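You operate a simulated robot arm through the tools that you are given. There is no shell and no other tool.

You run a simulated robot arm. Do the job below in one go: nothing can be reset, and whatever is moved stays where it is left.

JOB
Test the large blue bulb and sort it by what the tester shows.
Fine: stand it in the tester socket, clamp it with the purple lever, push the green button once, open the lever; good standing on the yellow tray, dud in the black tub; leave the other bulbs. Where these are worked on the way, their far stop is far enough and under half their travel is too little: purple lever.

Only the result counts: the job must be done as asked and must still hold three seconds after the hand-in. Knocking over, shifting, dropping, spilling or breaking anything else fails it.

ROBOT AND FRAMES
A 6-joint arm with a two-finger gripper, fixed in place. Base frame: the origin is at the foot of the arm, x ahead of it, y to its left, z up; the work surface is at about z = 85. Lengths are in cm, angles in rad, forces in N, time in s.
Its first joint turns from -2.897 to 2.897 rad. Payload 2.45 kg.
The tool frame sits at the grasp point between the pads (the TCP): z along the fingers, y along the line on which they close. The tips reach 2 cm beyond it. Largest opening 14 cm; the body of the gripper starts 16.8 cm behind the TCP.
Orientation is that of the tool frame in the base frame, as [roll, pitch, yaw] about the fixed x, y, z axes, in that order (R = Rz(yaw) Ry(pitch) Rx(roll)). With the fingers straight down and closing along the base's y, the tool's x points along the base's -x, its y along +y and its z along -z.

CONTROLS
- The arm moves only by the tool apply_moves. Its argument "commands" is one flat list of numbers, 7 for each row, row after row: the shift along the base's x, y, z in units of 150 mm (1.0 is 150 mm), then the turn, a rotation vector about the base's x, y, z in units of 120 degrees (1.0 is 120 degrees), then the finger opening in cm, from 0 to 14. In form: [tx, ty, tz, wx, wy, wz, gripper, tx, ty, tz, wx, wy, wz, gripper, ...]. A call has 1 to 20 rows; each row is the pose to reach, as a shift and turn from the pose commanded when the call began. A call with a number of a shift or a turn outside -1 to 1 is refused whole. Each row takes 0.2 s and may step no farther than 5 cm and 0.15 rad from the row before; otherwise, or with a gripper value out of range, the whole call is refused. Where a pose cannot be reached the arm comes as near as it can. A force on the tool above 40 N (or 10 N above the force at the start of the call, whichever is more), or a blocked arm, ends the call early, and 0.2 s more pass. The fingers move at their own pace (about 4.5 cm/s each) and stop on an object; they squeeze with about 42 N. The grip force told is the motor's: it shows also when the fingers shut on nothing. Time passes only in rows, and 0.2 s behind the last, so rows that repeat a pose let the fingers close. The reply holds the time, the measured pose of the TCP, the force on the tool along the base axes, the opening and the grip force, in the units named above and with some noise, with the torque about the TCP (base axes, N m) and any sound that the robot's microphone picked up.
- Cameras (640 x 400 px; columns grow to the right, rows downward): "scene" is fixed at [4.96, 49.98, 164.29]; the picture's right is [-0.42, -0.91, 0.00], its down [-0.52, 0.24, -0.82] and it looks along [0.74, -0.34, -0.58] (base axes); focal length 326 px, centre (320, 200). "wrist" rides on the gripper at [7.8, 1.1, -20.9] in the tool frame; the picture's right is [-0.14, 0.99, 0.00], its down [-0.92, -0.13, -0.37] and it looks along [-0.36, -0.05, 0.93] (tool axes); focal length 280 px, centre (320, 200). There is no depth. A picture from a camera that has moved, and an enlarged one, comes with that camera's place and axes in the base frame and with its lens.
- grab_frame(camera): a new picture of that camera. The clock stands still meanwhile.
- close_up(camera, box): a new picture of the part [left, top, right, bottom] of that camera's present view, enlarged. The clock stands still meanwhile.
- sign_off(): hands the job in; it is judged then, once.

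Nothing tells you positions but the pictures and the camera data. Unless the task says otherwise, let go and move clear before handing in.

The tools are called after "Request:" as name(argument=value, ...) on one line, values as JSON. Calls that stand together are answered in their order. apply_moves: Moves the arm, as the interface text tells. Its arguments: {"type":"object","properties":{"commands":{"type":"array"}},"required":["commands"]} The other tools are called the same way: grab_frame (camera) takes a picture; close_up (camera, box) takes an enlarged picture of a part of a camera's view; sign_off () hands the job in.

At the start:

```text
clock: 0.0
eef_pos: [72.58, 37.63, 121.52]
tool_rot: [-3.141, -0.001, -3.14]
contact_force: [-0.3, -0.5, 0.4]
wrist_torque: [0.0, -0.01, -0.03]
gripper_width: 14.0
gripper_force: 0.1
```

scene: 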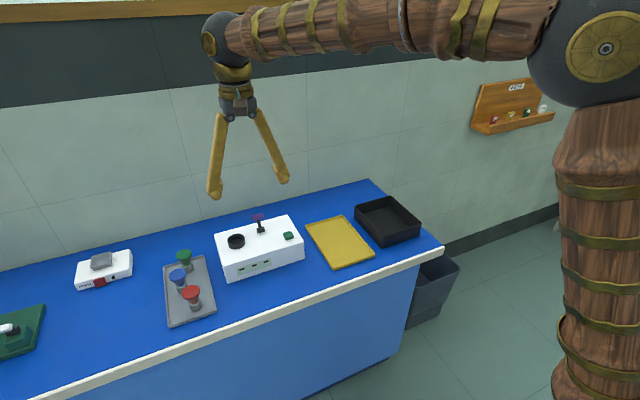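
wrist: 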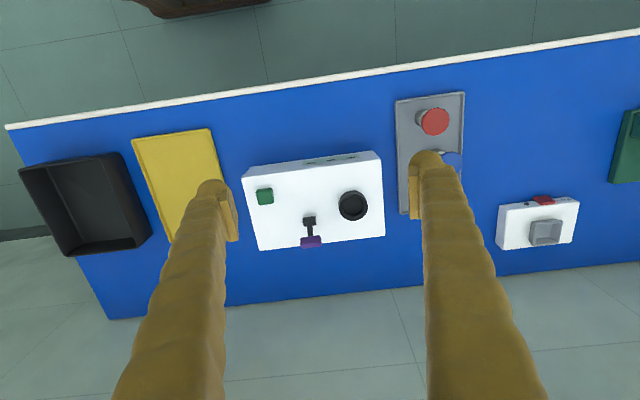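

I see a blue table with a tray of bulbs (green, blue, red), a white tester with a socket, purple lever and green button, a yellow tray and a black tub. I'll look closer before I move.

Request:
close_up(camera="scene", box=[150, 200, 310, 330])

Request:
close_up(camera="wrist", box=[230, 70, 480, 260])

Request:
close_up(camera="scene", box=[0, 180, 240, 380])

```text
3.08 times, centred on (230, 265) of scene
camera zoom: at [4.96, 49.98, 164.29], right [-0.42, -0.91, 0.0], down [-0.52, 0.24, -0.82], along [0.74, -0.34, -0.58], focal length 1002 px, centre (597, 0)
```

zoom: 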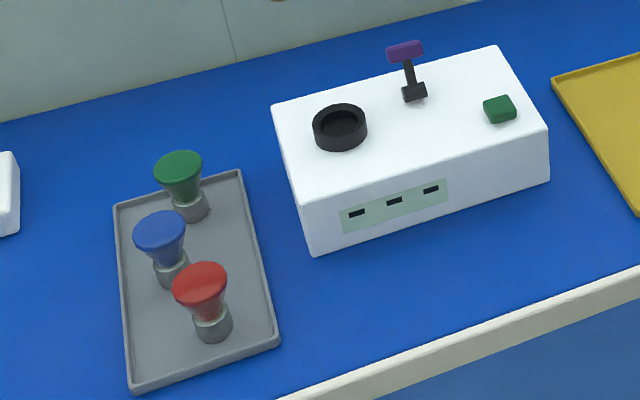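

```text
2.11 times, centred on (355, 165) of wrist
camera zoom: at [64.7, 38.76, 142.58], right [0.14, 0.99, 0.0], down [0.92, -0.13, 0.37], along [0.36, -0.05, -0.93], focal length 590 px, centre (246, 274)
```

zoom: 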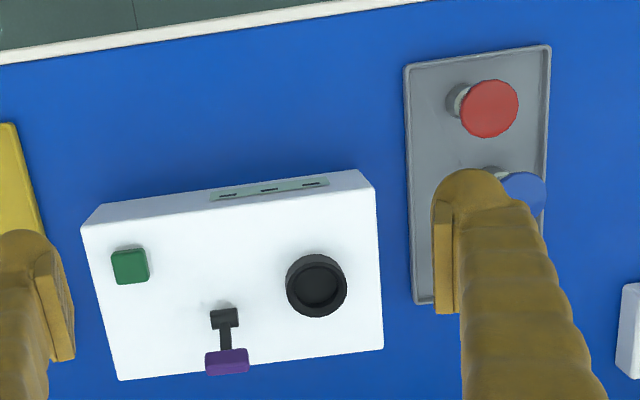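

```text
2.00 times, centred on (120, 280) of scene
camera zoom: at [4.96, 49.98, 164.29], right [-0.42, -0.91, 0.0], down [-0.52, 0.24, -0.82], along [0.74, -0.34, -0.58], focal length 652 px, centre (720, 40)
```

zoom: 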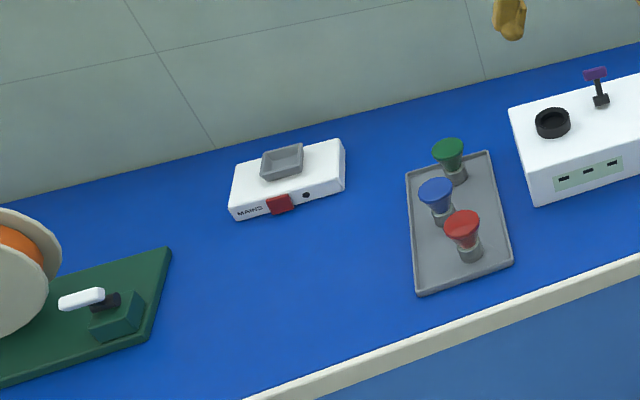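

The bulb tray holds three bulbs, and there is also a MAINS box and a reel with a handle. I'll look at the shelf and the rest before planning.

Request:
close_up(camera="scene", box=[460, 70, 570, 140])

Request:
close_up(camera="scene", box=[60, 235, 150, 300])

Request:
close_up(camera="scene", box=[210, 200, 310, 285])

Request:
close_up(camera="scene", box=[290, 170, 450, 280])

Request:
close_up(camera="wrist", box=[480, 90, 640, 260])

Request:
close_up(camera="scene", box=[160, 240, 220, 330])

```text
5.71 times, centred on (515, 105) of scene
camera zoom: at [4.96, 49.98, 164.29], right [-0.42, -0.91, 0.0], down [-0.52, 0.24, -0.82], along [0.74, -0.34, -0.58], focal length 1862 px, centre (-794, 743)
```

zoom: 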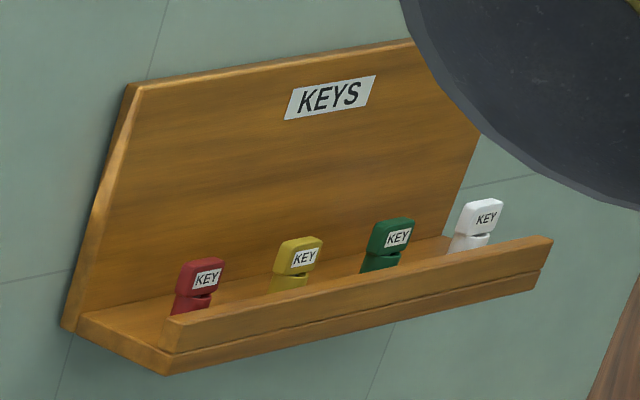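

```text
6.15 times, centred on (105, 268) of scene
camera zoom: at [4.96, 49.98, 164.29], right [-0.42, -0.91, 0.0], down [-0.52, 0.24, -0.82], along [0.74, -0.34, -0.58], focal length 2005 px, centre (1643, -215)
```

zoom: 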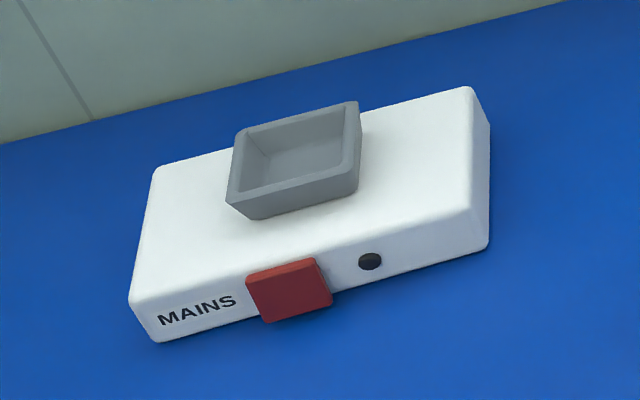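

```text
4.71 times, centred on (260, 242) of scene
camera zoom: at [4.96, 49.98, 164.29], right [-0.42, -0.91, 0.0], down [-0.52, 0.24, -0.82], along [0.74, -0.34, -0.58], focal length 1533 px, centre (602, 0)
```

zoom: 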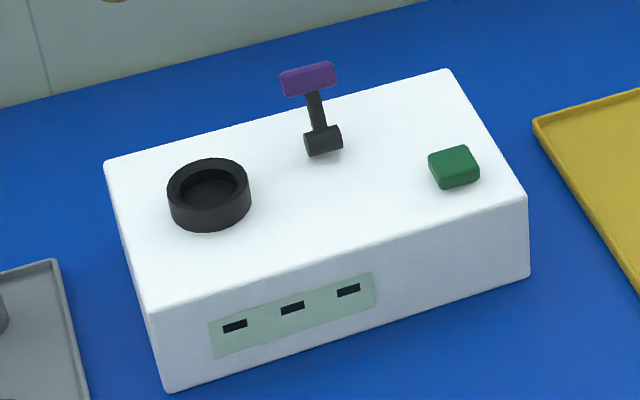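

```text
3.64 times, centred on (370, 225) of scene
camera zoom: at [4.96, 49.98, 164.29], right [-0.42, -0.91, 0.0], down [-0.52, 0.24, -0.82], along [0.74, -0.34, -0.58], focal length 1185 px, centre (138, 109)
```

zoom: 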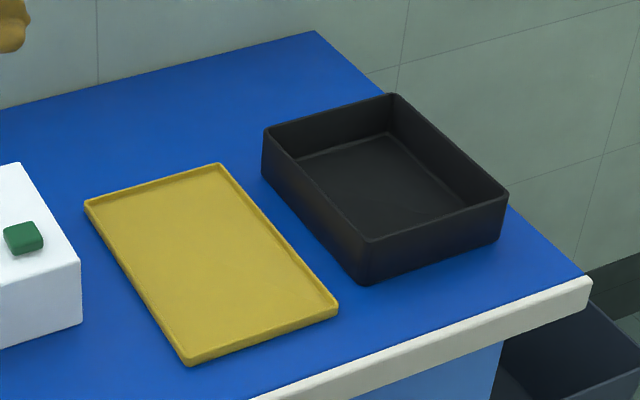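

```text
2.35 times, centred on (560, 175) of wrist
camera zoom: at [64.7, 38.76, 142.58], right [0.14, 0.99, 0.0], down [0.92, -0.13, 0.37], along [0.36, -0.05, -0.93], focal length 660 px, centre (-245, 259)
```

zoom: 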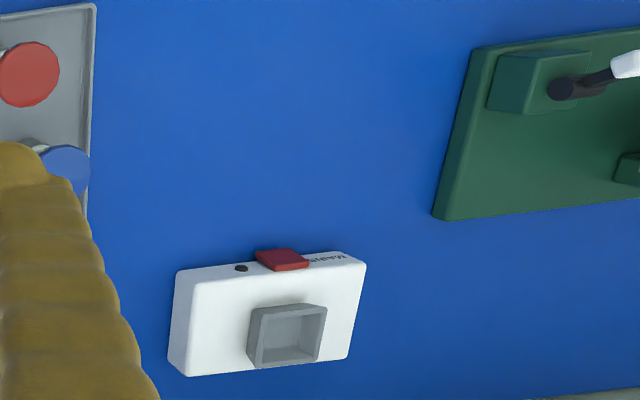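

```text
4.44 times, centred on (190, 285) of scene
camera zoom: at [4.96, 49.98, 164.29], right [-0.42, -0.91, 0.0], down [-0.52, 0.24, -0.82], along [0.74, -0.34, -0.58], focal length 1448 px, centre (898, -178)
```

zoom: 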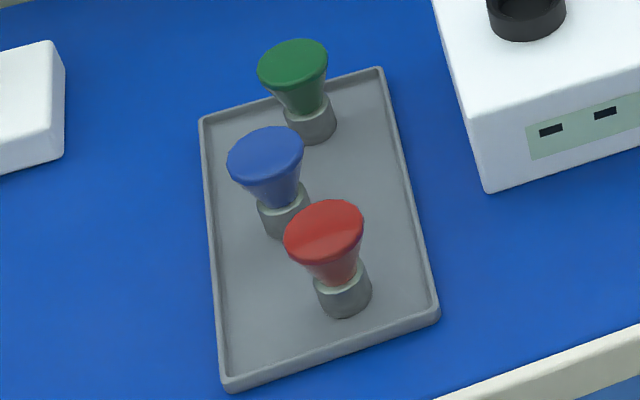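

I take the socket to be near (85, 42, 95), the lever handle near (89.6, 33.6, 98) leaning back, the button near (81.4, 26, 94) and the blue bulb near (80, 60.5). The MAINS box is out of reach. Next I move left so the wrist camera can see the bulbs properly.

Request:
apply_moves(commands=[-0.04, 0.18, -0.06, 0, 0, 0, 14, -0.08, 0.36, -0.12, 0, 0, 0, 14, -0.12, 0.54, -0.18, 0, 0, 0, 14, -0.16, 0.72, -0.24, 0, 0, 0, 14, -0.2, 0.9, -0.3, 0, 0, 0, 14, -0.2, 0.9, -0.3, 0, 0, 0, 14])

Request:
grab_frame(camera="wrist")

Request:
grab_frame(camera="scene")

```text
clock: 1.4
eef_pos: [69.56, 51.03, 116.89]
tool_rot: [-3.141, 0.0, 3.141]
contact_force: [-0.5, 0.7, -1.2]
wrist_torque: [-0.03, -0.01, 0.0]
gripper_width: 14.02
gripper_force: 0.1
```

```text
taken
camera wrist: at [61.67, 52.31, 137.9], right [0.14, 0.99, 0.0], down [0.92, -0.13, 0.37], along [0.36, -0.05, -0.93], focal length 280 px, centre (320, 200)
```

wrist: 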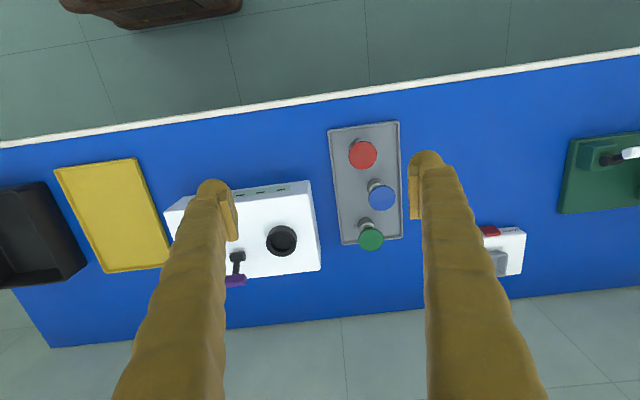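

```text
taken
```

scene: 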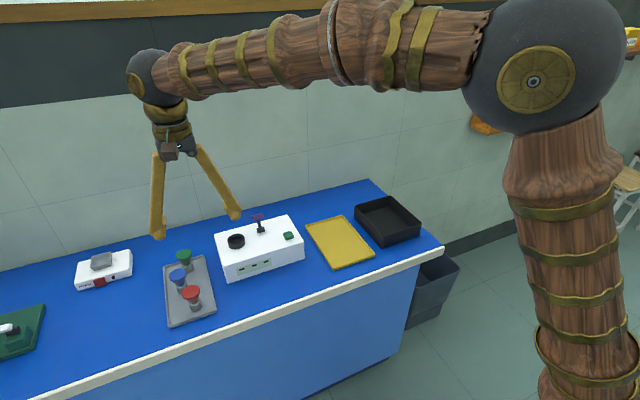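

Request:
close_up(camera="wrist", box=[320, 110, 420, 260])

Request:
close_up(camera="wrist", box=[160, 170, 330, 290])

Request:
close_up(camera="wrist", box=[0, 140, 180, 290])

```text
2.67 times, centred on (370, 185) of wrist
camera zoom: at [61.67, 52.31, 137.9], right [0.14, 0.99, 0.0], down [0.92, -0.13, 0.37], along [0.36, -0.05, -0.93], focal length 748 px, centre (187, 240)
```

zoom: 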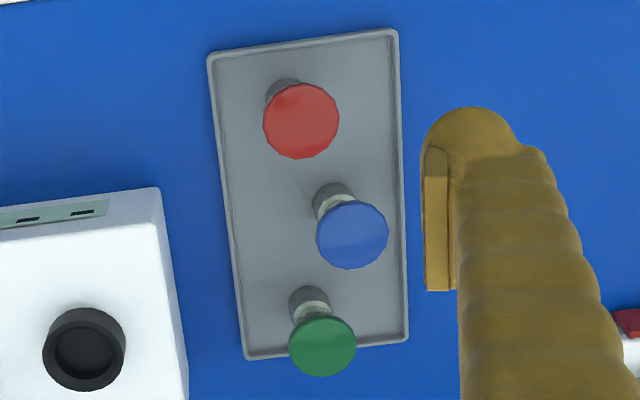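

```text
3.33 times, centred on (245, 230) of wrist
camera zoom: at [61.67, 52.31, 137.9], right [0.14, 0.99, 0.0], down [0.92, -0.13, 0.37], along [0.36, -0.05, -0.93], focal length 935 px, centre (570, 100)
```

zoom: 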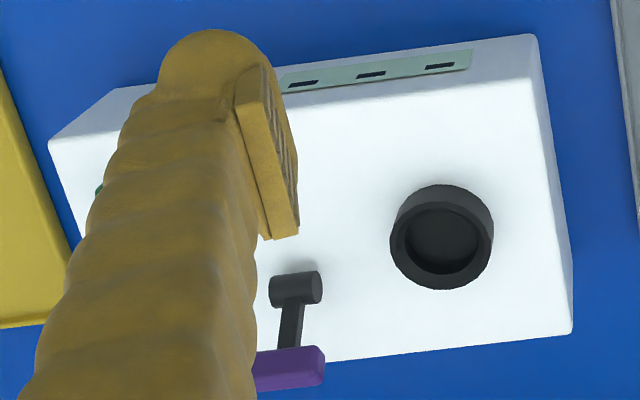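

```text
2.67 times, centred on (90, 215) of wrist
camera zoom: at [61.67, 52.31, 137.9], right [0.14, 0.99, 0.0], down [0.92, -0.13, 0.37], along [0.36, -0.05, -0.93], focal length 748 px, centre (933, 160)
```

zoom: 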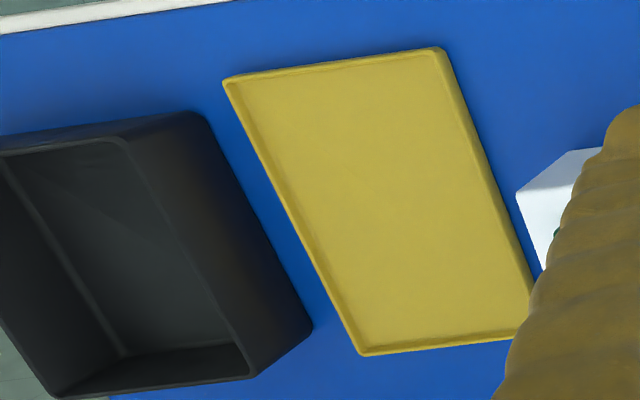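

The blue bulb's cap centre triangulates to about (80.3, 60.5, 92.7), some 100 cm out and so close to the reach limit. I'll go above it with the fingers part open and check how far the arm really gets.

Request:
apply_moves(commands=[0.12, 0.105, -0.15, 0, 0, 0, 9, 0.24, 0.21, -0.3, 0, 0, 0, 9, 0.36, 0.315, -0.45, 0, 0, 0, 9, 0.48, 0.42, -0.6, 0, 0, 0, 9, 0.6, 0.525, -0.75, 0, 0, 0, 9, 0.716, 0.631, -0.9, 0, 0, 0, 9, 0.716, 0.631, -0.9, 0, 0, 0, 9])

Request:
grab_frame(camera="wrist")

Request:
grab_frame(camera="scene")

```text
clock: 3.0
eef_pos: [80.27, 60.47, 103.39]
tool_rot: [3.141, 0.0, 3.141]
contact_force: [0.7, 0.0, 0.2]
wrist_torque: [0.01, 0.02, 0.0]
gripper_width: 9.0
gripper_force: 0.1
```

```text
taken
camera wrist: at [72.36, 61.62, 124.36], right [0.14, 0.99, 0.0], down [0.92, -0.13, 0.37], along [0.36, -0.05, -0.93], focal length 280 px, centre (320, 200)
```

wrist: 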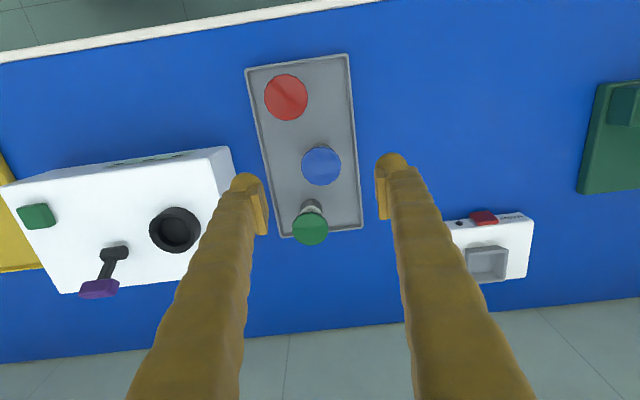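

```text
taken
```

scene: 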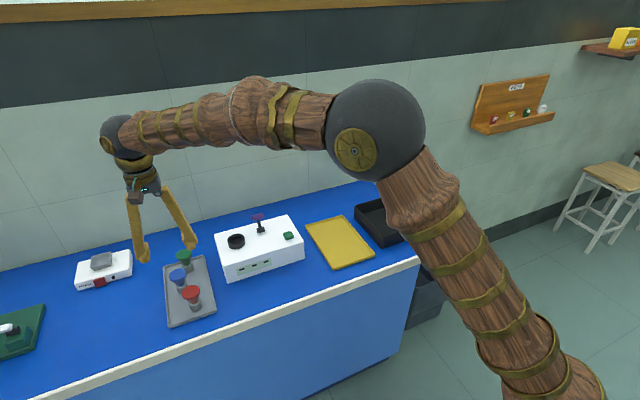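

The arm reaches (80.3, 60.5) with the tool vertical, and the wrist view confirms the bulb sits right under the TCP. I'll go down in steps around the cap.

Request:
apply_moves(commands=[0, 0, -0.16, 0, 0, 0, 8, 0, 0, -0.32, 0, 0, 0, 8, 0, 0, -0.45, 0, 0, 0, 8, 0, 0, -0.56, 0, 0, 0, 8, 0, 0, -0.66, 0, 0, 0, 8, 0, 0, -0.66, 0, 0, 0, 8])

Request:
grab_frame(camera="wrist")

Request:
close_up(camera="scene", box=[110, 200, 230, 330])

```text
clock: 4.4
eef_pos: [80.51, 60.47, 93.69]
tool_rot: [3.141, -0.003, -3.141]
contact_force: [0.0, -0.6, 0.2]
wrist_torque: [0.01, 0.02, -0.01]
gripper_width: 7.99
gripper_force: 0.0
```

```text
taken
camera wrist: at [72.5, 61.65, 114.69], right [0.14, 0.99, 0.0], down [0.92, -0.13, 0.37], along [0.37, -0.05, -0.93], focal length 280 px, centre (320, 200)
```

wrist: 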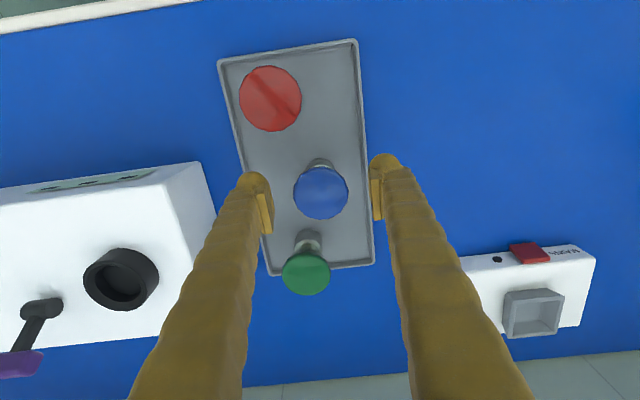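

```text
3.08 times, centred on (170, 265) of scene
camera zoom: at [4.96, 49.98, 164.29], right [-0.42, -0.91, 0.0], down [-0.52, 0.24, -0.82], along [0.74, -0.34, -0.58], focal length 1002 px, centre (782, 0)
```

zoom: 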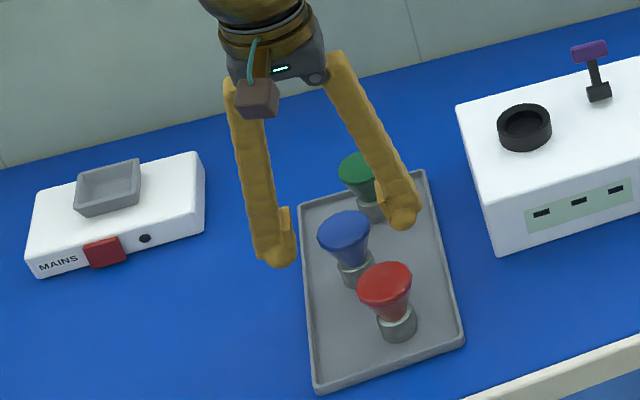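

The pose shows a slight pull at the reach limit, x is 0.2 cm off. I'll tilt the fingers outward by about 0.2 rad about the closing axis, which leaves the closing direction unchanged, and settle around the cap.

Request:
apply_moves(commands=[0, 0, 0, 0, -0.03, 0, 8, 0, 0, 0, 0, -0.06, 0, 8, 0, 0, 0, 0, -0.0955, 0, 8, 0, 0, -0.05, 0, -0.0955, 0, 8, 0, 0, -0.1, 0, -0.0955, 0, 8, 0, 0, -0.15, 0, -0.0955, 0, 8, 0, 0, -0.15, 0, -0.0955, 0, 8])

Request:
grab_frame(camera="wrist")

Request:
close_up(camera="scene", box=[110, 200, 230, 330])

```text
clock: 6.0
eef_pos: [80.33, 60.52, 91.4]
tool_rot: [3.141, 0.201, -3.14]
contact_force: [0.0, -0.5, 0.6]
wrist_torque: [0.0, 0.03, 0.01]
gripper_width: 7.99
gripper_force: 0.1
```

```text
taken
camera wrist: at [68.42, 61.75, 110.37], right [0.14, 0.99, 0.03], down [0.83, -0.13, 0.54], along [0.54, -0.05, -0.84], focal length 280 px, centre (320, 200)
```

wrist: 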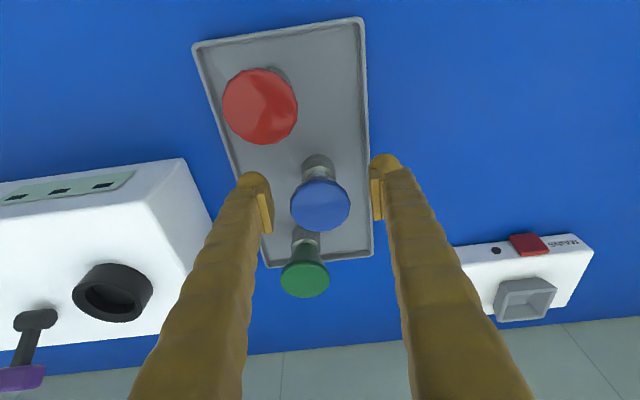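

```text
3.08 times, centred on (170, 265) of scene
camera zoom: at [4.96, 49.98, 164.29], right [-0.42, -0.91, 0.0], down [-0.52, 0.24, -0.82], along [0.74, -0.34, -0.58], focal length 1002 px, centre (782, 0)
```

zoom: 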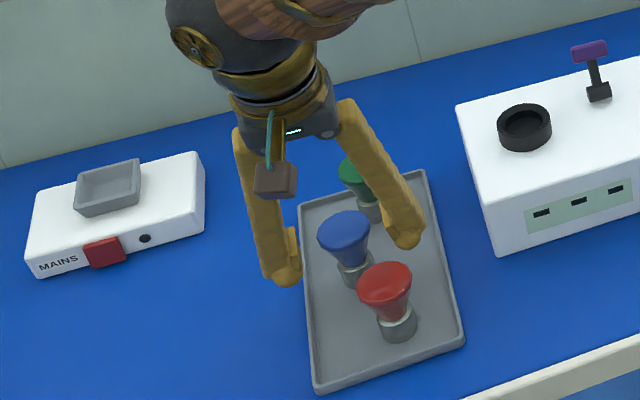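

The TCP is centred on the cap at (80.3, 60.5, 91.4). I'll close gently, then check.

Request:
apply_moves(commands=[0, 0, 0, 0, 0, 0, 7, 0, 0, 0, 0, 0, 0, 6, 0, 0, 0, 0, 0, 0, 5, 0, 0, 0, 0, 0, 0, 4.2, 0, 0, 0, 0, 0, 0, 4.2, 0, 0, 0, 0, 0, 0, 4.2])

Request:
grab_frame(camera="wrist")

Request:
close_up(camera="scene", box=[110, 200, 230, 330])

```text
clock: 7.4
eef_pos: [80.3, 60.61, 91.38]
tool_rot: [3.141, 0.202, -3.14]
contact_force: [-0.8, -0.1, 1.3]
wrist_torque: [0.02, -0.06, -0.02]
gripper_width: 4.33
gripper_force: 41.7
```

```text
taken
camera wrist: at [68.42, 61.75, 110.39], right [0.14, 0.99, 0.03], down [0.83, -0.13, 0.54], along [0.54, -0.05, -0.84], focal length 280 px, centre (320, 200)
```

wrist: 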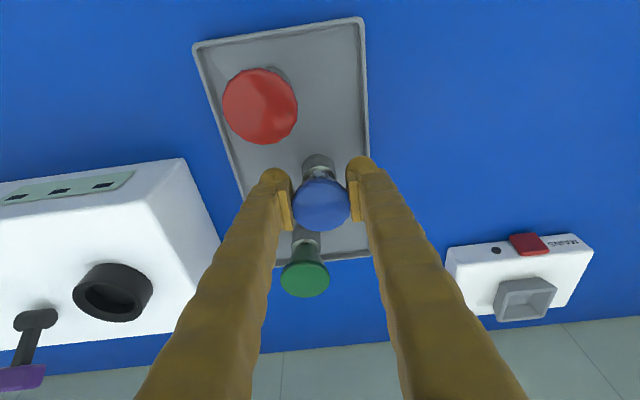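

```text
3.08 times, centred on (170, 265) of scene
camera zoom: at [4.96, 49.98, 164.29], right [-0.42, -0.91, 0.0], down [-0.52, 0.24, -0.82], along [0.74, -0.34, -0.58], focal length 1002 px, centre (782, 0)
```

zoom: 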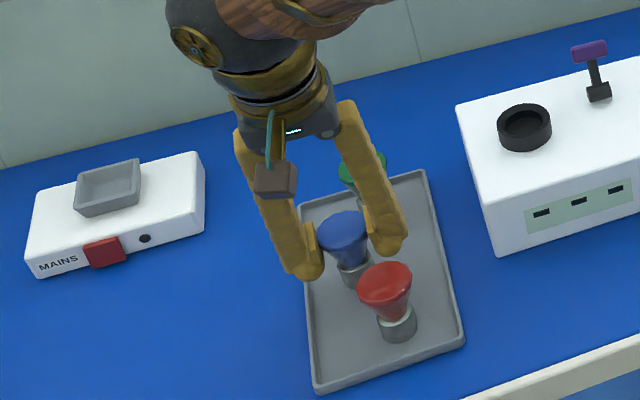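

The fingers hold the cap at 4.3 cm with full grip force. I'll lift slowly and check that it comes up straight.

Request:
apply_moves(commands=[0, 0, 0.05, 0, 0, 0, 4, 0, 0, 0.12, 0, 0, 0, 4, 0, 0, 0.22, 0, 0, 0, 4, 0, 0, 0.36, 0, 0, 0, 4, 0, 0, 0.52, 0, 0, 0, 4, 0, 0, 0.68, 0, 0, 0, 4, 0, 0, 0.84, 0, 0, 0, 4, 0, 0, 0.96, 0, 0, 0, 4, 0, 0, 0.96, 0, 0, 0, 4])

Request:
grab_frame(camera="wrist")

Request:
close_up(camera="scene", box=[100, 180, 260, 330])

```text
clock: 9.4
eef_pos: [80.39, 60.51, 105.86]
tool_rot: [3.141, 0.201, 3.142]
contact_force: [-0.1, 1.4, -0.6]
wrist_torque: [0.03, 0.03, 0.0]
gripper_width: 4.37
gripper_force: 41.8
```

```text
taken
camera wrist: at [68.57, 61.73, 124.8], right [0.14, 0.99, 0.03], down [0.83, -0.13, 0.54], along [0.54, -0.05, -0.84], focal length 280 px, centre (320, 200)
```

wrist: 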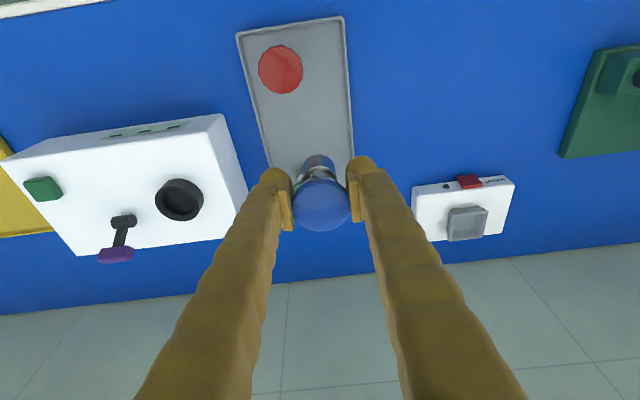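

```text
2.67 times, centred on (180, 255) of scene
camera zoom: at [4.96, 49.98, 164.29], right [-0.42, -0.91, 0.0], down [-0.52, 0.24, -0.82], along [0.74, -0.34, -0.58], focal length 869 px, centre (693, 53)
```

zoom: 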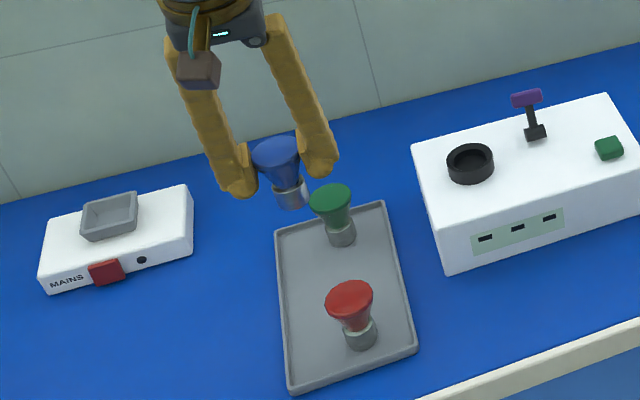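

The bulb came up upright and its neighbours haven't moved. I'll refine the socket position from this viewpoint before I carry the bulb across.

Request:
close_up(camera="wrist", box=[140, 165, 220, 230])

Request:
close_up(camera="scene", box=[215, 220, 260, 260])

Request:
close_up(camera="wrist", box=[270, 140, 370, 240])

Request:
close_up(camera="scene", box=[180, 220, 230, 270])

```text
6.15 times, centred on (180, 198) of wrist
camera zoom: at [68.57, 61.73, 124.8], right [0.14, 0.99, 0.03], down [0.83, -0.13, 0.54], along [0.54, -0.05, -0.84], focal length 1726 px, centre (1182, 215)
```

zoom: 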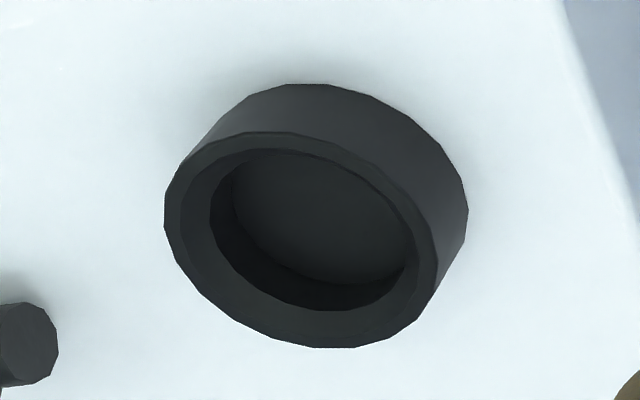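

```text
10.00 times, centred on (238, 240) of scene
camera zoom: at [4.96, 49.98, 164.29], right [-0.42, -0.91, 0.0], down [-0.52, 0.24, -0.82], along [0.74, -0.34, -0.58], focal length 3258 px, centre (1145, -200)
```

zoom: 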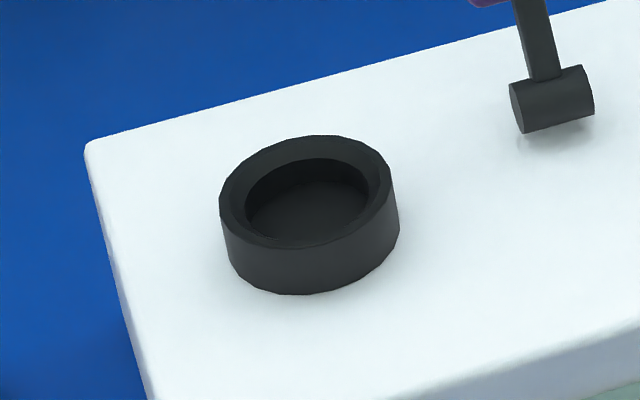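

```text
4.00 times, centred on (320, 190) of wrist
camera zoom: at [68.57, 61.73, 124.8], right [0.14, 0.99, 0.03], down [0.83, -0.13, 0.54], along [0.54, -0.05, -0.84], focal length 1122 px, centre (320, 240)
```

zoom: 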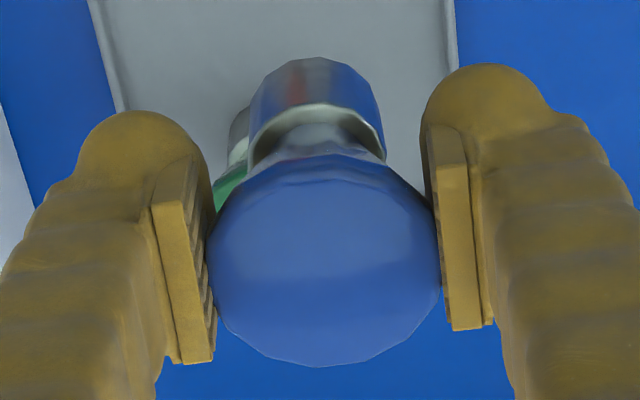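

```text
8.00 times, centred on (205, 245) of scene
camera zoom: at [4.96, 49.98, 164.29], right [-0.42, -0.91, 0.0], down [-0.52, 0.24, -0.82], along [0.74, -0.34, -0.58], focal length 2607 px, centre (1240, -160)
```

zoom: 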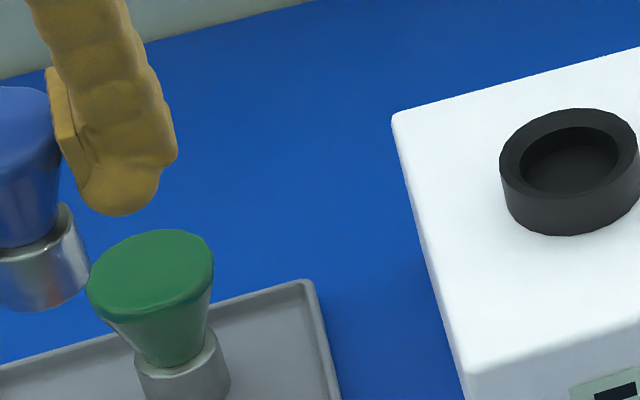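

The measurements agree on a socket centre near (85.3, 42.1) with its rim near z 95. I'll carry the bulb over at height and then align using both cameras.

Request:
apply_moves(commands=[0.05, -0.16, 0, 0, 0, 0, 4, 0.1, -0.33, 0, 0, 0, 0, 4, 0.15, -0.5, 0, 0, 0, 0, 4, 0.2, -0.67, 0, 0, 0, 0, 4, 0.26, -0.83, 0, 0, 0, 0, 4, 0.323, -0.97, 0, 0, 0, 0, 4, 0.323, -0.97, 0, 0, 0, 0, 4])

Request:
apply_moves(commands=[0, -0.13, -0.05, 0, 0, 0, 4, 0, -0.26, -0.1, 0, 0, 0, 4, 0, -0.26, -0.1, 0, 0, 0, 4])

Request:
grab_frame(camera="wrist")

Request:
close_up(camera="scene", box=[200, 190, 280, 260])

Request:
close_up(camera="wrist", box=[260, 120, 380, 240])

```text
clock: 11.0
eef_pos: [85.24, 46.21, 105.8]
tool_rot: [-3.141, 0.2, 3.142]
contact_force: [-0.2, 0.6, -1.2]
wrist_torque: [0.0, -0.01, 0.03]
gripper_width: 4.33
gripper_force: 41.6
```

```text
clock: 11.8
eef_pos: [85.16, 42.34, 104.45]
tool_rot: [-3.141, 0.2, 3.141]
contact_force: [0.6, -0.1, -0.8]
wrist_torque: [0.0, 0.02, -0.01]
gripper_width: 4.33
gripper_force: 41.7
```

```text
taken
camera wrist: at [73.28, 43.46, 123.48], right [0.14, 0.99, 0.03], down [0.83, -0.13, 0.54], along [0.54, -0.05, -0.84], focal length 280 px, centre (320, 200)
```

wrist: 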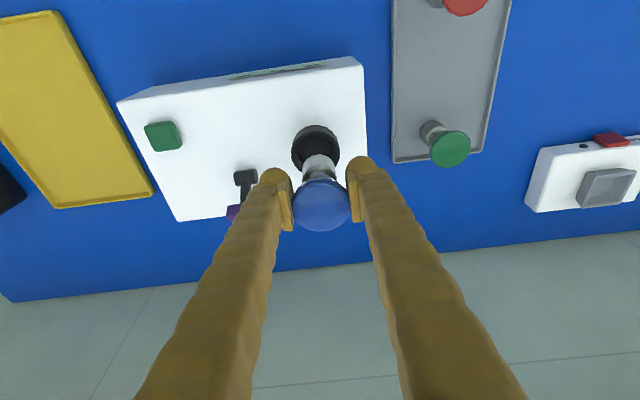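

```text
5.71 times, centred on (240, 225) of scene
camera zoom: at [4.96, 49.98, 164.29], right [-0.42, -0.91, 0.0], down [-0.52, 0.24, -0.82], along [0.74, -0.34, -0.58], focal length 1862 px, centre (777, 57)
```

zoom: 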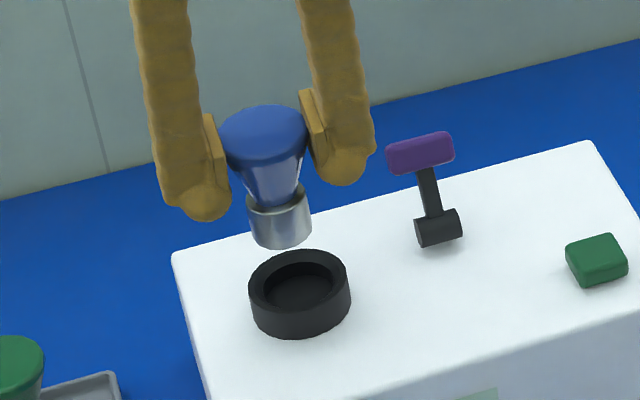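

```text
3.33 times, centred on (320, 180) of wrist
camera zoom: at [73.28, 43.46, 123.48], right [0.14, 0.99, 0.03], down [0.83, -0.13, 0.54], along [0.54, -0.05, -0.84], focal length 935 px, centre (320, 267)
```

zoom: 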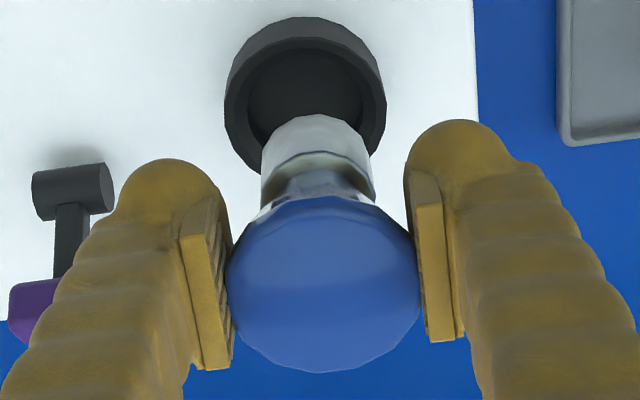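

The bulb hangs about 4 cm above the socket and a little to one side. I'll zoom in on both views to measure the remaining offset.

Request:
close_up(camera="wrist", box=[285, 115, 345, 175])

Request:
close_up(camera="scene", box=[222, 205, 262, 255])

```text
6.67 times, centred on (315, 145) of wrist
camera zoom: at [73.28, 43.46, 123.48], right [0.14, 0.99, 0.03], down [0.83, -0.13, 0.54], along [0.54, -0.05, -0.84], focal length 1869 px, centre (353, 567)
```

zoom: 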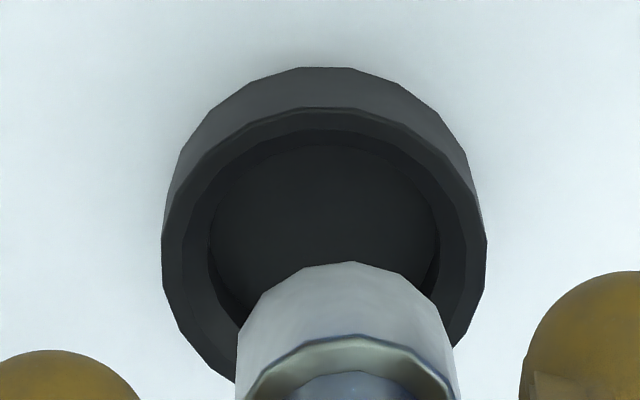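

```text
8.00 times, centred on (242, 230) of scene
camera zoom: at [4.96, 49.98, 164.29], right [-0.42, -0.91, 0.0], down [-0.52, 0.24, -0.82], along [0.74, -0.34, -0.58], focal length 2607 px, centre (944, -40)
```

zoom: 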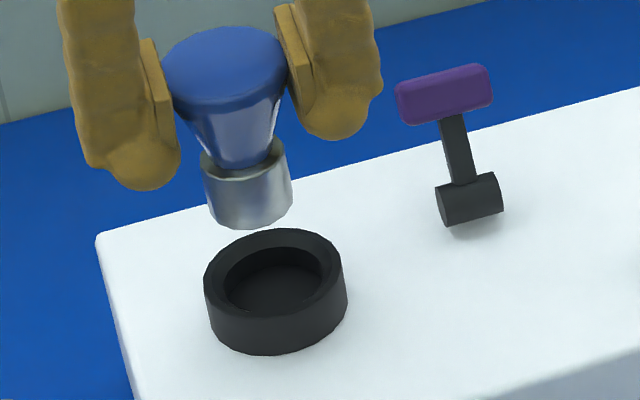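

Both cameras agree the bulb base is about 0.3 cm too far in +y and well aligned in x. I'll correct that, lower to just above the rim and look again.

Request:
apply_moves(commands=[-0.003, -0.02, 0, 0, 0, 0, 4, -0.003, -0.02, -0.07, 0, 0, 0, 4, -0.003, -0.02, -0.14, 0, 0, 0, 4, -0.003, -0.02, -0.2, 0, 0, 0, 4, -0.003, -0.02, -0.2, 0, 0, 0, 4])

Request:
close_up(camera="wrist", box=[280, 120, 360, 200])

Request:
close_up(camera="scene", box=[217, 205, 267, 255])

```text
clock: 13.0
eef_pos: [85.16, 41.88, 101.43]
tool_rot: [-3.141, 0.2, 3.141]
contact_force: [-0.3, -0.7, -0.4]
wrist_torque: [-0.01, 0.0, 0.01]
gripper_width: 4.33
gripper_force: 42.3
```

```text
5.00 times, centred on (320, 160) of wrist
camera zoom: at [73.3, 43.15, 120.37], right [0.14, 0.99, 0.03], down [0.83, -0.13, 0.54], along [0.54, -0.05, -0.84], focal length 1402 px, centre (320, 400)
```

zoom: 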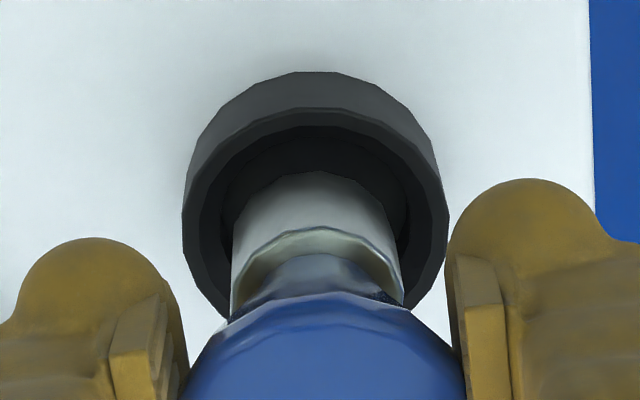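

```text
8.00 times, centred on (242, 230) of scene
camera zoom: at [4.96, 49.98, 164.29], right [-0.42, -0.91, 0.0], down [-0.52, 0.24, -0.82], along [0.74, -0.34, -0.58], focal length 2607 px, centre (944, -40)
```

zoom: 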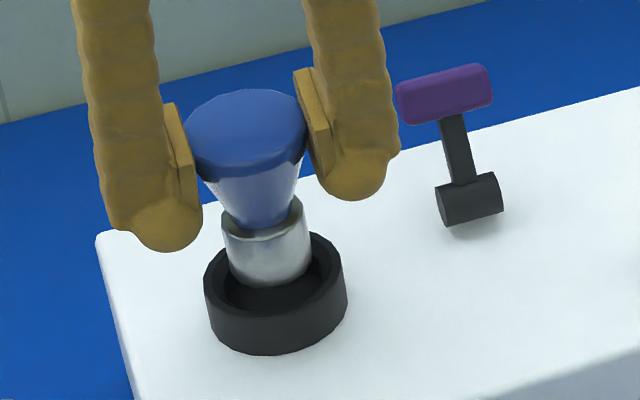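

The base is now centred over the socket opening. I'll lower it in slowly and watch the force.

Request:
apply_moves(commands=[0, 0, -0.02, 0, 0, 0, 4, 0, 0, -0.04, 0, 0, 0, 4, 0, 0, -0.06, 0, 0, 0, 4, 0, 0, -0.08, 0, 0, 0, 4, 0, 0, -0.09, 0, 0, 0, 4, 0, 0, -0.1, 0, 0, 0, 4, 0, 0, -0.1, 0, 0, 0, 4])

Request:
close_up(camera="scene", box=[217, 205, 267, 255])

Request:
close_up(camera="wrist", box=[280, 120, 360, 200])

```text
clock: 14.6
eef_pos: [85.29, 41.73, 99.75]
tool_rot: [-3.14, 0.198, -3.141]
contact_force: [-0.4, 0.6, 0.0]
wrist_torque: [0.03, -0.01, -0.03]
gripper_width: 4.35
gripper_force: 41.7
```

```text
8.00 times, centred on (242, 230) of scene
camera zoom: at [4.96, 49.98, 164.29], right [-0.42, -0.91, 0.0], down [-0.52, 0.24, -0.82], along [0.74, -0.34, -0.58], focal length 2607 px, centre (944, -40)
```

zoom: 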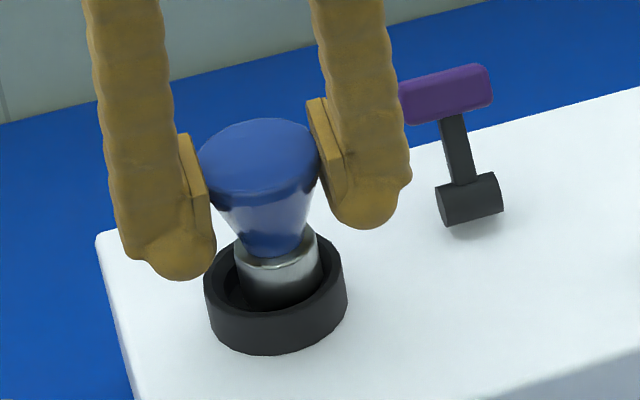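

```text
5.00 times, centred on (320, 160) of wrist
camera zoom: at [73.28, 42.89, 118.86], right [0.14, 0.99, 0.03], down [0.83, -0.13, 0.54], along [0.54, -0.05, -0.84], focal length 1402 px, centre (320, 400)
```

zoom: 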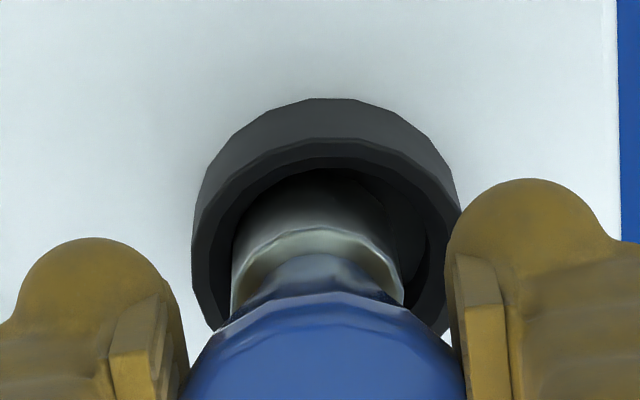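

The base is about 1 cm inside the ring and touches nothing, with a drift of about 0.15 cm in -y. I'll correct that and continue down until it seats.

Request:
apply_moves(commands=[0, 0.01, 0, 0, 0, 0, 4, 0, 0.01, -0.01, 0, 0, 0, 4, 0, 0.01, -0.02, 0, 0, 0, 4, 0, 0.01, -0.03, 0, 0, 0, 4, 0, 0.01, -0.03, 0, 0, 0, 4])

Request:
close_up(camera="scene", box=[217, 205, 267, 255])

Request:
close_up(camera="wrist", box=[280, 120, 360, 200])

```text
clock: 15.8
eef_pos: [85.12, 41.81, 99.51]
tool_rot: [3.141, 0.2, -3.141]
contact_force: [1.3, -0.8, 5.8]
wrist_torque: [0.03, -0.09, -0.05]
gripper_width: 4.34
gripper_force: 42.2
```

```text
8.00 times, centred on (242, 230) of scene
camera zoom: at [4.96, 49.98, 164.29], right [-0.42, -0.91, 0.0], down [-0.52, 0.24, -0.82], along [0.74, -0.34, -0.58], focal length 2607 px, centre (944, -40)
```

zoom: 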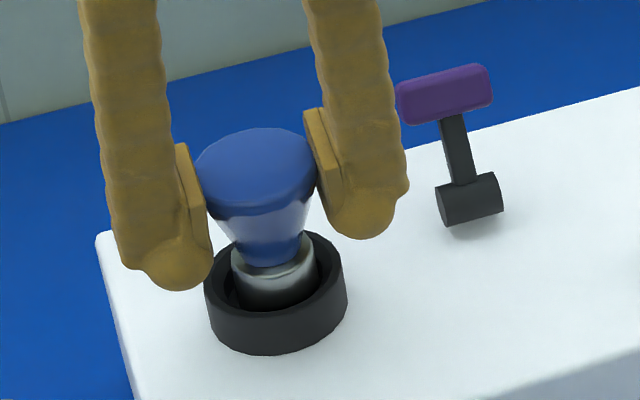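

```text
5.00 times, centred on (320, 160) of wrist
camera zoom: at [73.2, 43.08, 118.48], right [0.14, 0.99, 0.03], down [0.83, -0.13, 0.54], along [0.54, -0.05, -0.84], focal length 1402 px, centre (320, 400)
```

zoom: 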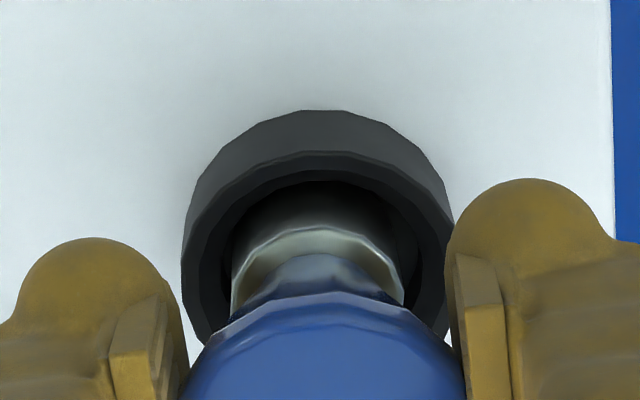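

A 5.8 N contact suggests the bulb has reached the socket floor. I'll press slightly more to confirm it is seated.

Request:
apply_moves(commands=[0, 0, -0.008, 0, 0, 0, 4, 0, 0, -0.016, 0, 0, 0, 4, 0, 0, -0.016, 0, 0, 0, 4])

Request:
close_up(camera="scene", box=[217, 205, 267, 255])

```text
clock: 16.6
eef_pos: [85.22, 41.97, 99.21]
tool_rot: [3.139, 0.202, 3.14]
contact_force: [-0.9, -2.5, 38.5]
wrist_torque: [-0.02, -0.3, 0.01]
gripper_width: 4.35
gripper_force: 41.9
```

```text
8.00 times, centred on (242, 230) of scene
camera zoom: at [4.96, 49.98, 164.29], right [-0.42, -0.91, 0.0], down [-0.52, 0.24, -0.82], along [0.74, -0.34, -0.58], focal length 2607 px, centre (944, -40)
```

zoom: 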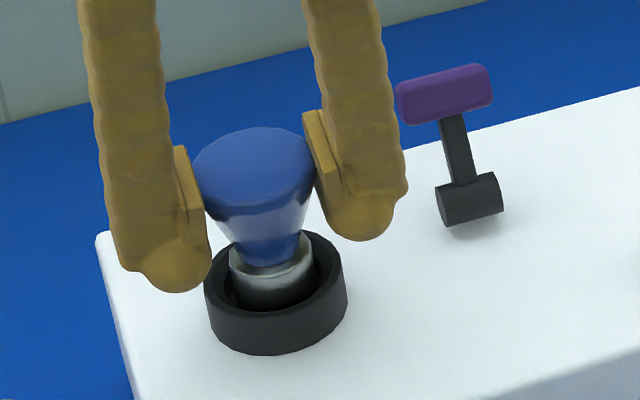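

It's seated: the reaction climbs stiffly with no further travel. I'll relieve the pressure, open the fingers and lift clear.

Request:
apply_moves(commands=[0, 0, 0.01, 0, 0, 0, 4, 0, 0, 0.018, 0, 0, 0, 4, 0, 0, 0.018, 0, 0, 0, 4])

Request:
apply_moves(commands=[0, 0, 0, 0, 0, 0, 4.6, 0, 0, 0, 0, 0, 0, 5, 0, 0, 0, 0, 0, 0, 6, 0, 0, 0, 0, 0, 0, 7, 0, 0, 0, 0, 0, 0, 7.5, 0, 0, 0, 0, 0, 0, 7.5])

Request:
apply_moves(commands=[0, 0, 0.1, 0, 0, 0, 7.5, 0, 0, 0.25, 0, 0, 0, 7.5, 0, 0, 0.5, 0, 0, 0, 7.5, 0, 0, 0.75, 0, 0, 0, 7.5, 0, 0, 1, 0, 0, 0, 7.5, 0, 0, 1, 0, 0, 0, 7.5])

Request:
grab_frame(camera="wrist")

Request:
close_up(camera="scene", box=[205, 190, 315, 290])

```text
clock: 17.4
eef_pos: [85.13, 41.85, 99.29]
tool_rot: [-3.141, 0.198, 3.141]
contact_force: [2.2, 1.8, 7.2]
wrist_torque: [0.14, -0.28, -0.01]
gripper_width: 4.35
gripper_force: 42.2
```

```text
clock: 18.8
eef_pos: [85.13, 41.93, 99.31]
tool_rot: [3.141, 0.201, 3.141]
contact_force: [0.4, -1.2, 0.0]
wrist_torque: [-0.01, -0.01, -0.03]
gripper_width: 7.53
gripper_force: 0.1
```

```text
clock: 20.2
eef_pos: [85.11, 41.72, 114.72]
tool_rot: [3.14, 0.199, 3.142]
contact_force: [-0.1, 0.2, -0.2]
wrist_torque: [-0.02, -0.01, -0.01]
gripper_width: 7.51
gripper_force: 0.0
```

```text
taken
camera wrist: at [73.2, 42.95, 133.79], right [0.14, 0.99, 0.03], down [0.83, -0.13, 0.54], along [0.54, -0.05, -0.84], focal length 280 px, centre (320, 200)
```

wrist: 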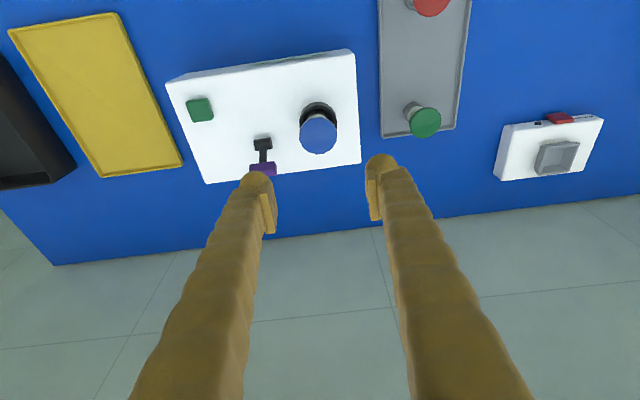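

```text
4.00 times, centred on (260, 240) of scene
camera zoom: at [4.96, 49.98, 164.29], right [-0.42, -0.91, 0.0], down [-0.52, 0.24, -0.82], along [0.74, -0.34, -0.58], focal length 1303 px, centre (560, 40)
```

zoom: 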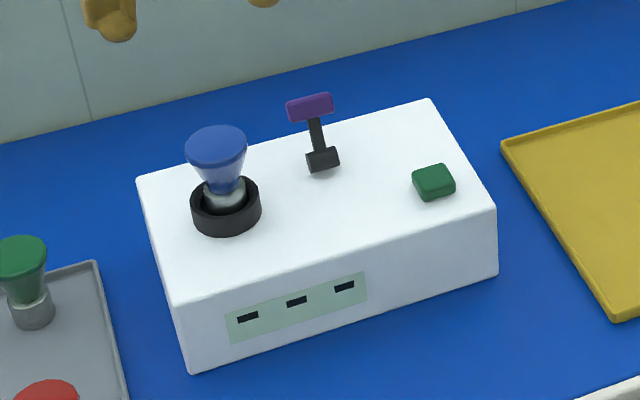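

The bulb now stands in the socket and the other items are undisturbed. Next is the lever: it pivots near (87.5, 33.6, 93.9) about the y axis and leans back, so I'll bring closed, vertical fingers behind it and push it toward -x.

Request:
apply_moves(commands=[0.1, -0.11, -0.1, 0, 0.02, 0, 4, 0.2, -0.22, -0.2, 0, 0.04, 0, 1, 0.3, -0.33, -0.3, 0, 0.06, 0, 0, 0.4, -0.44, -0.4, 0, 0.08, 0, 0, 0.513, -0.56, -0.5, 0, 0.0955, 0, 0, 0.513, -0.56, -0.557, 0, 0.0955, 0, 0, 0.513, -0.56, -0.557, 0, 0.0955, 0, 0])

Request:
grab_frame(camera="wrist")

Request:
close_up(camera="scene", box=[205, 170, 315, 260])

```text
clock: 21.8
eef_pos: [92.97, 33.63, 106.1]
tool_rot: [3.14, 0.0, -3.14]
contact_force: [-0.2, -1.0, 0.7]
wrist_torque: [0.0, 0.0, -0.01]
gripper_width: 0.01
gripper_force: 29.4
```

```text
taken
camera wrist: at [85.05, 34.8, 127.16], right [0.14, 0.99, 0.0], down [0.92, -0.13, 0.37], along [0.36, -0.05, -0.93], focal length 280 px, centre (320, 200)
```

wrist: 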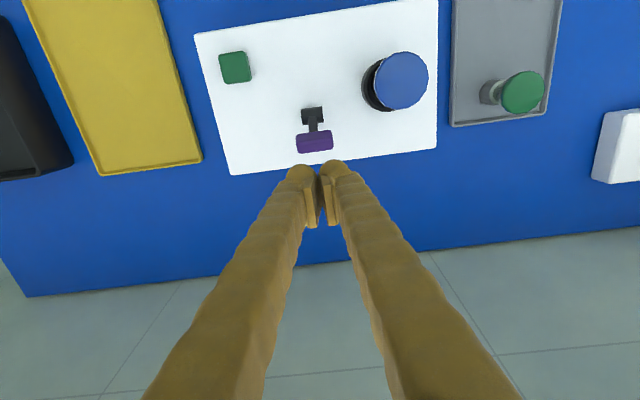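

```text
4.44 times, centred on (260, 215) of scene
camera zoom: at [4.96, 49.98, 164.29], right [-0.42, -0.91, 0.0], down [-0.52, 0.24, -0.82], along [0.74, -0.34, -0.58], focal length 1448 px, centre (587, 133)
```

zoom: 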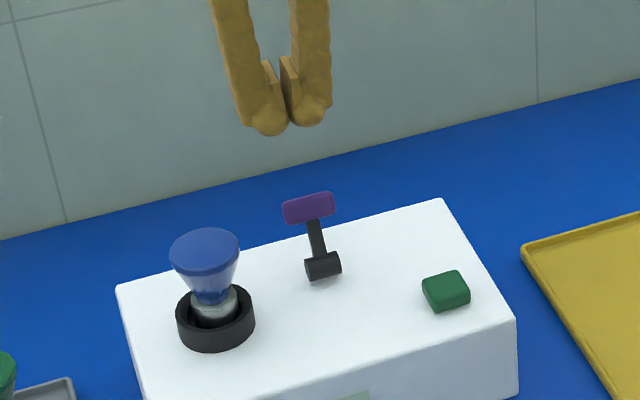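

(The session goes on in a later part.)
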